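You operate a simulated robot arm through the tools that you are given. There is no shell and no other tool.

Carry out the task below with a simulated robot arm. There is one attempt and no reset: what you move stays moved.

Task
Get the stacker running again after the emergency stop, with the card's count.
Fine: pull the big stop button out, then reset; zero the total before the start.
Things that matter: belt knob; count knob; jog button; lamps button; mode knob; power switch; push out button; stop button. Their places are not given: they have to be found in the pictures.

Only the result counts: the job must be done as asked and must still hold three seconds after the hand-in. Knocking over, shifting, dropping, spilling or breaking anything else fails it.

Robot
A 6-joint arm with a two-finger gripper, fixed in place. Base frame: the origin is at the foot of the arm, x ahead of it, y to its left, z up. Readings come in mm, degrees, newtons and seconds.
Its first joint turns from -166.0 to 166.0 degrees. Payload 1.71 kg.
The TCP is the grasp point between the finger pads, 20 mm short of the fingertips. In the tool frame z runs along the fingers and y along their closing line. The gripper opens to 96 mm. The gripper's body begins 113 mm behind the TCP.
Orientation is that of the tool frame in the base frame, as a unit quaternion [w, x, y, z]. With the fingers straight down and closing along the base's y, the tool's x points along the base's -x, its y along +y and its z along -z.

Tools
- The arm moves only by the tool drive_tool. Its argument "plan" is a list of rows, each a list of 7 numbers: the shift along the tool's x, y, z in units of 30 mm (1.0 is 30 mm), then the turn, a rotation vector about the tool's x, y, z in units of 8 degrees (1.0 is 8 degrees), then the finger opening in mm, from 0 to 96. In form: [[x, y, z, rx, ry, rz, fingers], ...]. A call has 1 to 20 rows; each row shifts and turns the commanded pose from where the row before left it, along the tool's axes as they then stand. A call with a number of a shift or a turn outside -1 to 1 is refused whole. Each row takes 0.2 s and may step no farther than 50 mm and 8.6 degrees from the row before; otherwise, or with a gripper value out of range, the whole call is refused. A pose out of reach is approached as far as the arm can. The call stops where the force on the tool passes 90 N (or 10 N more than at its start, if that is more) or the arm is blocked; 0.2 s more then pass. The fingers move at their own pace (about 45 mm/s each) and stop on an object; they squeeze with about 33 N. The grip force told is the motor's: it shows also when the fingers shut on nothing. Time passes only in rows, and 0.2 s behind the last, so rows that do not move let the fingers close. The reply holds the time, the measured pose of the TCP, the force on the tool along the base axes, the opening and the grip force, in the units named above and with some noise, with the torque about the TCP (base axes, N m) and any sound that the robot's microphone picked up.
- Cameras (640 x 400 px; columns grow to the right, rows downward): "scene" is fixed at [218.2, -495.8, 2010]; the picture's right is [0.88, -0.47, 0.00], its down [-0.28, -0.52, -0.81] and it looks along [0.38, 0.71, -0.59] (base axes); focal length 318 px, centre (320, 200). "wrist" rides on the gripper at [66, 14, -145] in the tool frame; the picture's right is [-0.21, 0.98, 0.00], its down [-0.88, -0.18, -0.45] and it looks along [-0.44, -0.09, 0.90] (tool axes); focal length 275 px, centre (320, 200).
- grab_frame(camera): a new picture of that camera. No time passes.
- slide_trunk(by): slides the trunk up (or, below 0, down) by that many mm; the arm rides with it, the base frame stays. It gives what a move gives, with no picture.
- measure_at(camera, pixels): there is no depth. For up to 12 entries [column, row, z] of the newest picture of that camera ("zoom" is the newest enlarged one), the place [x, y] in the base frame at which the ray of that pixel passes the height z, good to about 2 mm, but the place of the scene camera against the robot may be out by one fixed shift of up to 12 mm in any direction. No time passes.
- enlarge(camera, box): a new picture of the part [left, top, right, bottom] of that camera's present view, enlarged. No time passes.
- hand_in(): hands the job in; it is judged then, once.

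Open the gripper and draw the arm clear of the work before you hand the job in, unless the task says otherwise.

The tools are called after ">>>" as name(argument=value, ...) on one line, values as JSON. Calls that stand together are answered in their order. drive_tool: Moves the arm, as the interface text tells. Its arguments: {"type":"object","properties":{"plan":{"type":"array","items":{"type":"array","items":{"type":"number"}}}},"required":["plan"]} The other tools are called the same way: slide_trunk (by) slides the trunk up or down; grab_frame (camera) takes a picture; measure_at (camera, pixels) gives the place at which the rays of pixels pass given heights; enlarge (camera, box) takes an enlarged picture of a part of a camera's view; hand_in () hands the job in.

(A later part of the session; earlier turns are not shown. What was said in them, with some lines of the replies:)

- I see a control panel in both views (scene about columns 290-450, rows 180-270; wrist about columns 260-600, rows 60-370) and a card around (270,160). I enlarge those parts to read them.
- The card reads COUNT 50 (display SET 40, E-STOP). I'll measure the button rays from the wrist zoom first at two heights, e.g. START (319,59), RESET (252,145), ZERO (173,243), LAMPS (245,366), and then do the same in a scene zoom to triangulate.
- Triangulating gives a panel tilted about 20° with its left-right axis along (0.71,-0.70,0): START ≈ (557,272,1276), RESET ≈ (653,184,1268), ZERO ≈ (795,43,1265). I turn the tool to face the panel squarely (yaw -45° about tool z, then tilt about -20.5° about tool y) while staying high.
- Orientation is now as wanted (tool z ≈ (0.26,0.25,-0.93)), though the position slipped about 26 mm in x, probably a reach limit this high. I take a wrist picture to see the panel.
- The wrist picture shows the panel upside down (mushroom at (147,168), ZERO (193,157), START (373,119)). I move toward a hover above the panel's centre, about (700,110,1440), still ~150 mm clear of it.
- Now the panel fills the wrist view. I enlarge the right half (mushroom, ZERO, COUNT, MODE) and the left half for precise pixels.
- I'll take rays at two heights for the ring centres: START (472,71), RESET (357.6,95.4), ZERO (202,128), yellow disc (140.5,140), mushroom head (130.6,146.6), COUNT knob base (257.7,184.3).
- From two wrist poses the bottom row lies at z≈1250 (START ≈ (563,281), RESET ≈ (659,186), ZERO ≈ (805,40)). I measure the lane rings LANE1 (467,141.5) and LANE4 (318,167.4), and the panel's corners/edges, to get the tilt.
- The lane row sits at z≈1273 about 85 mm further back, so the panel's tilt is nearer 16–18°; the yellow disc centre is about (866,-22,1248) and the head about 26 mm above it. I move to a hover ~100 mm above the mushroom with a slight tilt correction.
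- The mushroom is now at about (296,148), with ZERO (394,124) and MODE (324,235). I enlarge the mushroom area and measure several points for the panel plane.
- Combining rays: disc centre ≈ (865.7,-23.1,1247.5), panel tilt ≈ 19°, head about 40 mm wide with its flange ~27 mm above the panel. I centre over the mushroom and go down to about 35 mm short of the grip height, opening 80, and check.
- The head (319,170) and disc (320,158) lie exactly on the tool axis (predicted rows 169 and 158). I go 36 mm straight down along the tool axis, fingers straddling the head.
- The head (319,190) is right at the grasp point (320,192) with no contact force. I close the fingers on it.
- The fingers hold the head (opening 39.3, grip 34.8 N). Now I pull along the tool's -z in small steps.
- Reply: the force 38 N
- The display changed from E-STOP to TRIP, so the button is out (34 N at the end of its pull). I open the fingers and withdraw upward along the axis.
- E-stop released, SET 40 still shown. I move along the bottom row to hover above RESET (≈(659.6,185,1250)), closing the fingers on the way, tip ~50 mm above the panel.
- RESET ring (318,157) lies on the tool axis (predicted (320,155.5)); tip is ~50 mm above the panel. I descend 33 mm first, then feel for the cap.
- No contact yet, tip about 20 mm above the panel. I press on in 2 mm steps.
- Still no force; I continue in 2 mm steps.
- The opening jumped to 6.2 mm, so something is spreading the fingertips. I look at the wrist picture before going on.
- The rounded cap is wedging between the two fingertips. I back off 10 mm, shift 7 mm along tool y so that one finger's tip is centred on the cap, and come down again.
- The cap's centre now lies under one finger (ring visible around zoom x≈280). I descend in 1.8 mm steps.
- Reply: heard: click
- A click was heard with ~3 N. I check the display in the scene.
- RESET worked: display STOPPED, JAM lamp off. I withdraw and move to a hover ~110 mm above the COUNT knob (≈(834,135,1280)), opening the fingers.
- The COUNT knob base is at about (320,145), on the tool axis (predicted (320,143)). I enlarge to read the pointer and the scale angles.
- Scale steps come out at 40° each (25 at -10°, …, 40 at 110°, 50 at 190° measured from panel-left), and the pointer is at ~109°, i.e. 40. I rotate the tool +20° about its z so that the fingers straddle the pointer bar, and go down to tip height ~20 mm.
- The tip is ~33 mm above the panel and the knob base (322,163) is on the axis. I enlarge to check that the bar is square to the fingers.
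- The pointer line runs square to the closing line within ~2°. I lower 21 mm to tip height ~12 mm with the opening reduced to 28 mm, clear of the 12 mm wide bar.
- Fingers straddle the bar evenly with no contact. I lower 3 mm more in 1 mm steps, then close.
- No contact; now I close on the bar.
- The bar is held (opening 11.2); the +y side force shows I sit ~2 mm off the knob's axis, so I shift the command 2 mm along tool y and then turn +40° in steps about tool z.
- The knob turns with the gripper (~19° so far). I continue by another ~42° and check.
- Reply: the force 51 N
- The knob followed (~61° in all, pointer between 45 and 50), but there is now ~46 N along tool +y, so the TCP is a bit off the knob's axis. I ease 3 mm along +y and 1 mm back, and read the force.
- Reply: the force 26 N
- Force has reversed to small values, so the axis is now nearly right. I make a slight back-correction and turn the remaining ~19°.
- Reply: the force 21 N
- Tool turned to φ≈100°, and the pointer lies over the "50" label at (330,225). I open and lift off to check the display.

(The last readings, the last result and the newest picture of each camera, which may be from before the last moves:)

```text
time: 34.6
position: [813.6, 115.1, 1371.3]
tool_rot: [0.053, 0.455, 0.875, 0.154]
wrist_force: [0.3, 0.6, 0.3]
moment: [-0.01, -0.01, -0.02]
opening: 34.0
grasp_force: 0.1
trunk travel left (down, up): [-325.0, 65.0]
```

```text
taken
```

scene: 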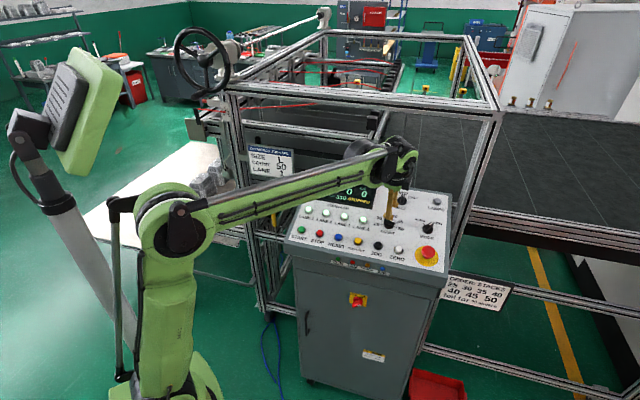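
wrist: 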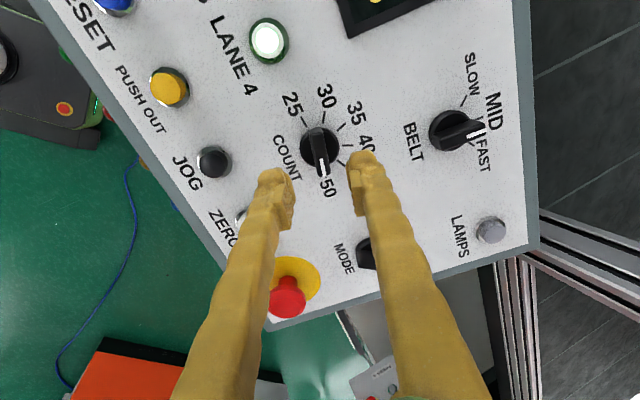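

The pointer now points at 50. I rotate the tool back by -100° at this height and close the fingers, ready for ZERO.

>>> drive_tool(plan=[[0, 0, -0.3, 0, 0, -0.9615, 0], [0, 0, -0.3, 0, 0, -0.9615, 0], [0, 0, 0, 0, 0, -0.9615, 0], [0, 0, 0, 0, 0, -0.9615, 0], [0, 0, 0, 0, 0, -0.9615, 0], [0, 0, 0, 0, 0, -0.9615, 0], [0, 0, 0, 0, 0, -0.9615, 0], [0, 0, 0, 0, 0, -0.9615, 0], [0, 0, 0, 0, 0, -0.9615, 0], [0, 0, 0, 0, 0, -0.9615, 0], [0, 0, 0, 0, 0, -0.9615, 0], [0, 0, 0, 0, 0, -0.9615, 0], [0, 0, 0, 0, 0, -0.9615, 0], [0, 0, 0, 0, 0, 0, 0]])

>>> grab_frame(camera="wrist")

```text
time: 37.6
position: [807.6, 112.8, 1388.3]
tool_rot: [0.153, -0.379, 0.911, 0.058]
wrist_force: [0.1, -0.8, -0.3]
moment: [0.04, 0.0, 0.02]
opening: 0.0
grasp_force: 29.8
trunk travel left (down, up): [-325.0, 65.0]
```

```text
taken
```

wrist: 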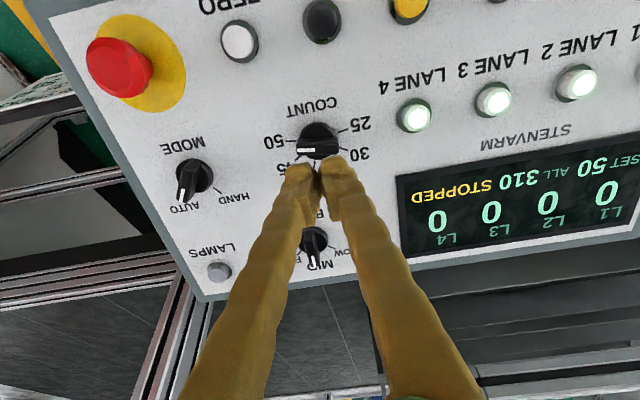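

The wrist view shows SET 50, ALL 310, STOPPED. Next I move to hover ~30 mm above ZERO's press point, using the same finger offset as at RESET.

>>> drive_tool(plan=[[0.8, -0.33, 0.2, 0, 0, 0, 0], [0.8, -0.33, 0.5, 0, 0, 0, 0], [0.8, -0.33, 0.6, 0, 0, 0, 0], [0.8, -0.33, 0.6, 0, 0, 0, 0], [0, 0, 0, 0, 0, 0, 0], [0, 0, 0, 0, 0, 0, 0]])

>>> grab_frame(camera="wrist")

```text
time: 39.0
position: [787.6, 31.2, 1303.3]
tool_rot: [0.152, -0.378, 0.911, 0.057]
wrist_force: [0.0, -0.4, 0.1]
moment: [0.0, 0.01, 0.03]
opening: 0.0
grasp_force: 29.5
trunk travel left (down, up): [-325.0, 65.0]
```

```text
taken
```

wrist: 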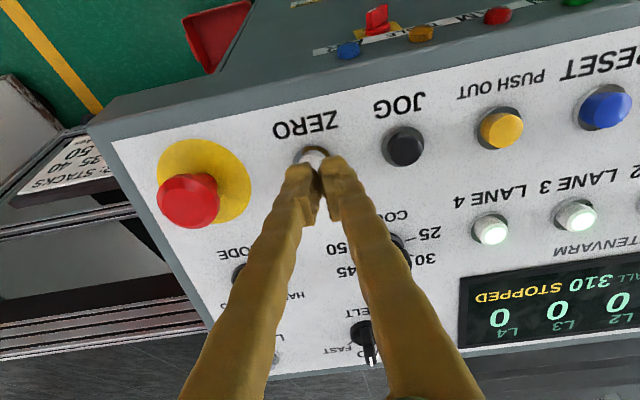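

I'm about 2.8 mm short in tool y of the wanted finger offset; I enlarge to see where the ZERO cap is against the fingertips.

>>> enlarge(camera="wrist", box=[240, 110, 400, 210])

```text
4.00 times, centred on (320, 160) of wrist
```

zoom: 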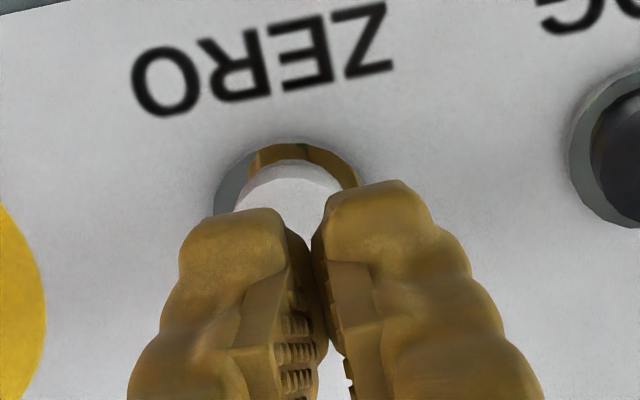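

The ZERO ring's centre is at zoom x≈287, nearly at the finger gap (305), so I shift 4 mm more in +y and descend 22 mm.

>>> drive_tool(plan=[[0, 0.13, 0, 0, 0, 0, 0], [0, 0, 0.4, 0, 0, 0, 0], [0, 0, 0.3, 0, 0, 0, 0], [0, 0, 0, 0, 0, 0, 0], [0, 0, 0, 0, 0, 0, 0]])

>>> enlarge(camera="wrist", box=[240, 110, 400, 210])

```text
time: 40.2
position: [787.4, 39.0, 1284.1]
tool_rot: [0.152, -0.379, 0.911, 0.058]
wrist_force: [0.0, -0.2, 0.2]
moment: [0.02, -0.02, -0.01]
opening: 0.1
grasp_force: 29.4
trunk travel left (down, up): [-325.0, 65.0]
```

```text
4.00 times, centred on (320, 160) of wrist
```

zoom: 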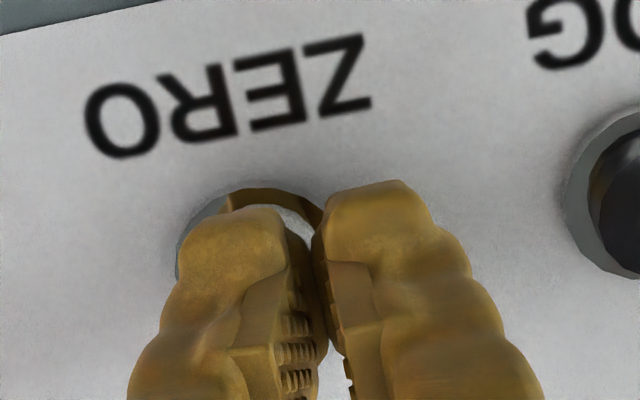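

The cap is now centred under the left finger (ring centre ≈ zoom x 255). I press down in small steps.

>>> drive_tool(plan=[[0, 0, 0.06, 0, 0, 0, 0], [0, 0, 0.06, 0, 0, 0, 0], [0, 0, 0.06, 0, 0, 0, 0], [0, 0, 0.06, 0, 0, 0, 0], [0, 0, 0, 0, 0, 0, 0]])

```text
time: 41.4
position: [789.4, 41.4, 1278.2]
tool_rot: [0.152, -0.379, 0.911, 0.058]
wrist_force: [-0.9, -0.6, 1.7]
moment: [-0.01, -0.01, -0.02]
opening: 0.0
grasp_force: 29.8
trunk travel left (down, up): [-325.0, 65.0]
```

Light contact (1.7 N). I press a little further.

>>> drive_tool(plan=[[0, 0, 0.05, 0, 0, 0, 0], [0, 0, 0.05, 0, 0, 0, 0], [0, 0, 0, 0, 0, 0, 0]])

>>> enlarge(camera="scene", box=[280, 165, 460, 280])

```text
time: 42.2
position: [790.5, 42.1, 1274.6]
tool_rot: [0.151, -0.379, 0.911, 0.058]
wrist_force: [-0.9, 0.0, 4.4]
moment: [-0.05, 0.01, -0.03]
opening: 0.0
grasp_force: 29.3
trunk travel left (down, up): [-325.0, 65.0]
heard: click
```

```text
3.48 times, centred on (370, 222) of scene
```

zoom: 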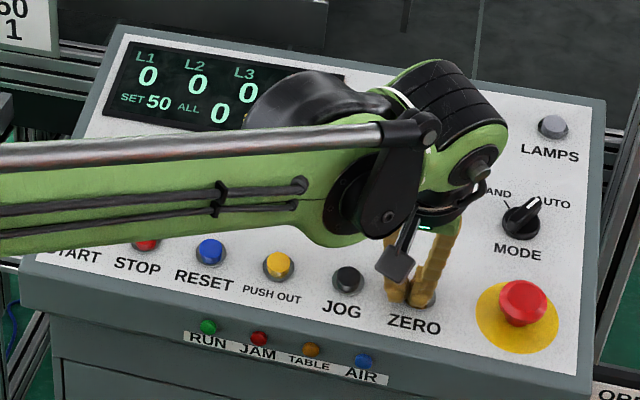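

ZERO worked: ALL 0, SET 50. I withdraw 60 mm and travel along the bottom row to a hover above START (≈(563,281,1250)).

>>> drive_tool(plan=[[0, 0, -0.4, 0, 0, 0, 0], [0, 0, -0.8, 0, 0, 0, 0], [0, 0, -0.8, 0, 0, 0, 0], [0, 0.9375, 0.03, 0, 0, 0, 0], [0, 0.9375, 0.03, 0, 0, 0, 0], [0, 0.9375, 0.03, 0, 0, 0, 0], [0, 0.9375, 0.03, 0, 0, 0, 0], [0, 0.9375, 0.03, 0, 0, 0, 0], [0, 0.9375, 0.03, 0, 0, 0, 0], [0, 0.9375, 0.03, 0, 0, 0, 0], [0, 0.9375, 0.03, 0, 0, 0, 0], [0, 0.9375, 0.03, 0, 0, 0, 0], [0, 0.9375, 0.03, 0, 0, 0, 0], [0, 0.9375, 0.1, 0, 0, 0, 0], [0, 0.9375, 0.3, 0, 0, 0, 0], [0, 0, 0.1, 0, 0, 0, 0], [0, 0, 0, 0, 0, 0, 0], [0, 0, 0, 0, 0, 0, 0]])

>>> grab_frame(camera="wrist")

>>> enlarge(camera="wrist", box=[240, 110, 400, 210])

```text
time: 46.0
position: [542.2, 270.6, 1304.5]
tool_rot: [0.152, -0.379, 0.911, 0.058]
wrist_force: [0.1, -0.1, -0.7]
moment: [-0.04, -0.01, 0.02]
opening: 0.0
grasp_force: 29.4
trunk travel left (down, up): [-325.0, 65.0]
```

```text
taken
```

wrist: 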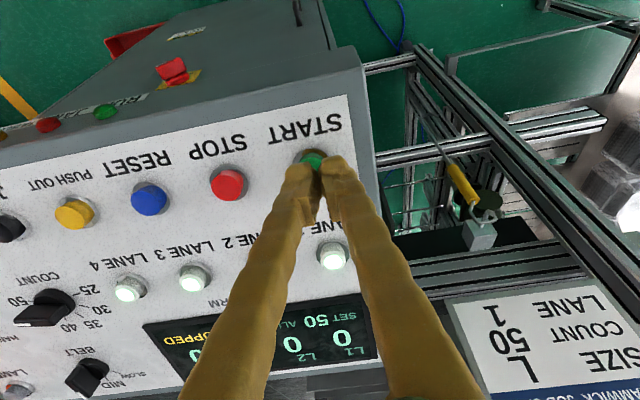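

```text
4.00 times, centred on (320, 160) of wrist
```

zoom: 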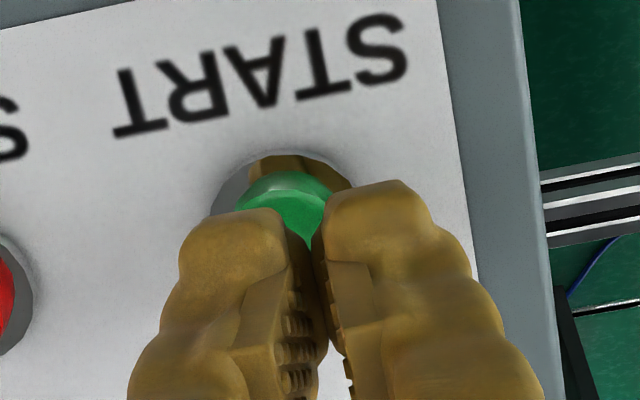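

START's ring centre is at zoom x≈283, same as ZERO before its correction; I shift 4 mm in +y, descend 21 mm, then press.

>>> drive_tool(plan=[[0, 0.13, 0, 0, 0, 0, 0], [0, 0, 0.4, 0, 0, 0, 0], [0, 0, 0.3, 0, 0, 0, 0], [0, 0, 0, 0, 0, 0, 0], [0, 0, 0, 0, 0, 0, 0]])

>>> enlarge(camera="wrist", box=[240, 110, 400, 210])

```text
time: 47.2
position: [546.5, 279.6, 1286.0]
tool_rot: [0.151, -0.379, 0.911, 0.058]
wrist_force: [0.2, -0.2, 0.7]
moment: [0.0, 0.0, -0.03]
opening: 0.2
grasp_force: 29.5
trunk travel left (down, up): [-325.0, 65.0]
```

```text
4.00 times, centred on (320, 160) of wrist
```

zoom: 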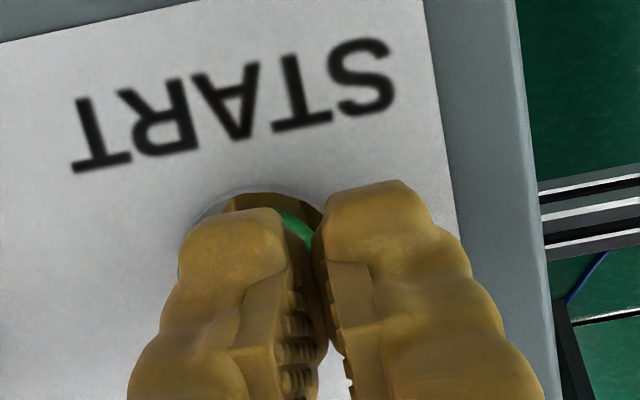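

START's cap is under the left finger. I press down in small steps as before.

>>> drive_tool(plan=[[0, 0, 0.07, 0, 0, 0, 0], [0, 0, 0.07, 0, 0, 0, 0], [0, 0, 0.06, 0, 0, 0, 0], [0, 0, 0.06, 0, 0, 0, 0], [0, 0, 0, 0, 0, 0, 0]])

```text
time: 48.4
position: [546.9, 281.2, 1276.5]
tool_rot: [0.152, -0.378, 0.912, 0.057]
wrist_force: [0.6, 0.2, 1.7]
moment: [-0.01, 0.02, 0.0]
opening: 0.1
grasp_force: 29.1
trunk travel left (down, up): [-325.0, 65.0]
```

Contact of ~1.7 N; I go on by about 3 mm.

>>> drive_tool(plan=[[0, 0, 0.05, 0, 0, 0, 0], [0, 0, 0.05, 0, 0, 0, 0], [0, 0, 0, 0, 0, 0, 0]])

>>> grab_frame(camera="wrist")

```text
time: 49.2
position: [546.8, 281.7, 1275.0]
tool_rot: [0.152, -0.379, 0.911, 0.059]
wrist_force: [0.8, -1.5, 3.0]
moment: [-0.01, -0.02, 0.03]
opening: 0.3
grasp_force: 29.7
trunk travel left (down, up): [-325.0, 65.0]
heard: click
```

```text
taken
```

wrist: 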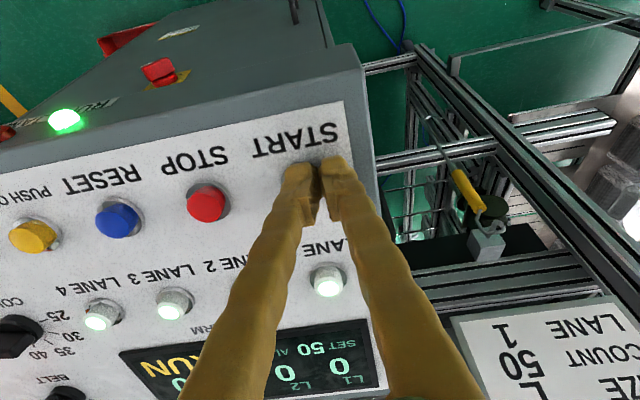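

The display says RUN and the green RUN lamp is lit. I withdraw along the tool axis, back off from the panel and open the gripper.

>>> drive_tool(plan=[[0, 0, -0.4, 0, 0, 0, 0], [0, 0, -0.8, 0, 0, 0, 0], [0, 0, -0.9, 0, 0, 0, 0], [0, 0, -0.9, 0, 0, 0, 0], [0, 0, -0.9, 0, 0, 0, 40], [0.5, 0, -0.9, 0, 0, 0, 80], [0.5, 0, -0.9, 0, 0, 0, 80], [0, 0, 0, 0, 0, 0, 80], [0, 0, 0, 0, 0, 0, 80]])

>>> grab_frame(camera="wrist")

>>> grab_frame(camera="scene")

>>> enlarge(camera="scene", box=[280, 165, 460, 280])

```text
time: 51.2
position: [487.8, 226.8, 1426.9]
tool_rot: [0.152, -0.378, 0.911, 0.058]
wrist_force: [0.6, 0.3, 0.2]
moment: [-0.02, 0.0, -0.02]
opening: 80.0
grasp_force: 0.0
trunk travel left (down, up): [-325.0, 65.0]
```

```text
taken
```

wrist: 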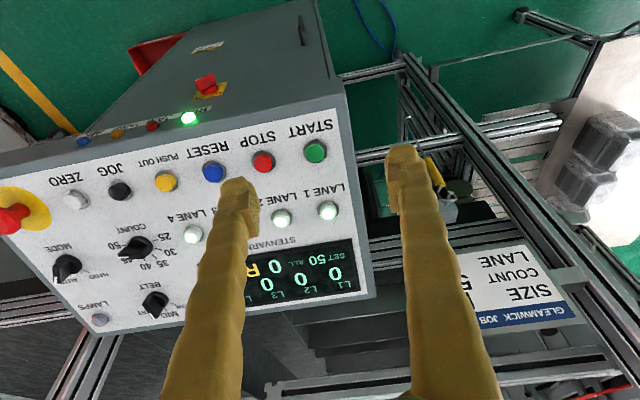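

```text
taken
```

scene: 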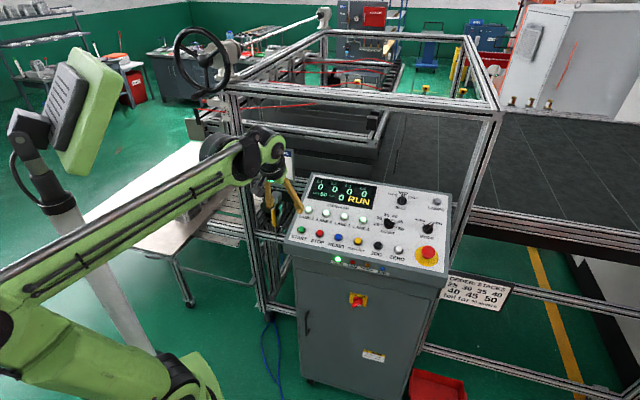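

```text
3.48 times, centred on (370, 222) of scene
```

zoom: 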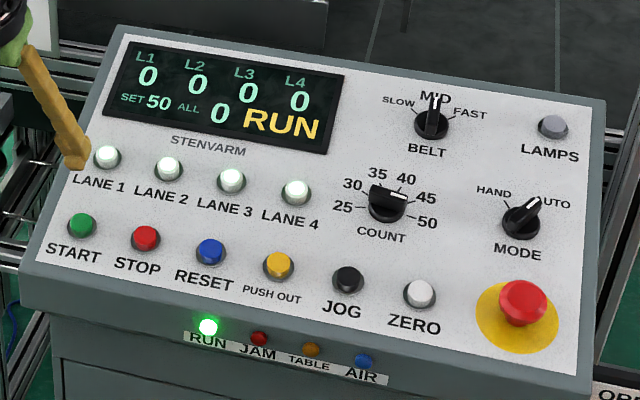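

RUN, SET 50, ALL 0, mushroom out, MODE AUTO, BELT MID. I take one last close look at the COUNT pointer before handing in.

>>> enlarge(camera="wrist", box=[96, 210, 192, 270])

>>> drive_tool(plan=[[0.3, 0, -0.6, 0, 0, 0, 90], [0.3, 0, -0.6, 0, 0, 0, 90], [0, 0, 0, 0, 0, 0, 90], [0, 0, 0, 0, 0, 0, 90], [0, 0, 0, 0, 0, 0, 90], [0, 0, 0, 0, 0, 0, 90], [0, 0, 0, 0, 0, 0, 90], [0, 0, 0, 0, 0, 0, 90]])

>>> enlarge(camera="scene", box=[280, 165, 460, 280])

```text
6.67 times, centred on (144, 240) of wrist
```

zoom: 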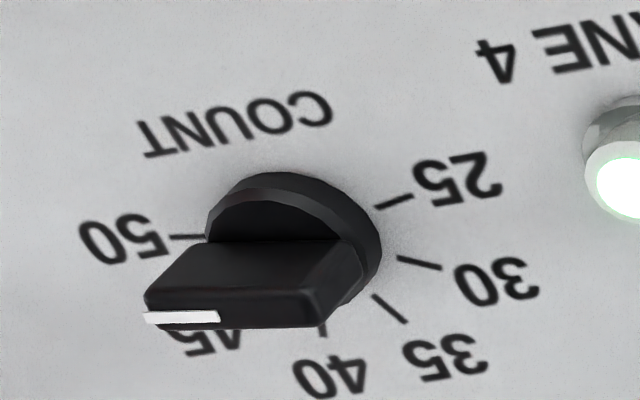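

```text
time: 53.0
position: [467.0, 205.5, 1455.5]
tool_rot: [0.152, -0.378, 0.911, 0.06]
wrist_force: [0.1, -0.7, 0.4]
moment: [0.0, 0.0, 0.0]
opening: 90.2
grasp_force: 0.1
trunk travel left (down, up): [-325.0, 65.0]
```

```text
3.48 times, centred on (370, 222) of scene
```

zoom: 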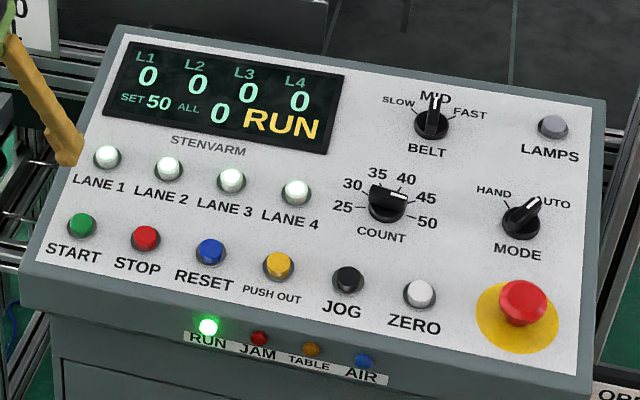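

The pointer lies parallel to the 50 tick, the display still shows RUN / SET 50 / ALL 0, and the arm is clear with the gripper open. I hand in.

>>> hand_in()

```text
The job is handed in.
```

The stacker is running again with the card's count of 50, and the job is handed in. I don't have the judge's verdict yet.

- **Stop button:** I pulled the big button out, and the display went from E-STOP to TRIP.
- **Reset:** I pressed RESET. The display went to STOPPED and the JAM lamp went out.
- **Count:** I turned the COUNT knob from 40 to 50. The display shows SET 50 and the pointer lies along the 50 mark.
- **Total:** I pressed ZERO, which took ALL from 310 to 0.
- **Start:** I pressed START. The display shows RUN and the green RUN lamp is lit.

About four seconds after the start, just before I handed in, it still showed RUN, SET 50 and ALL 0. MODE was still on AUTO and BELT on MID, and I left the other controls alone. The card also lists lane 1, but the task only asked for the count, so all four lane lamps are still lit as I found them. The arm is clear of the panel with the gripper open.
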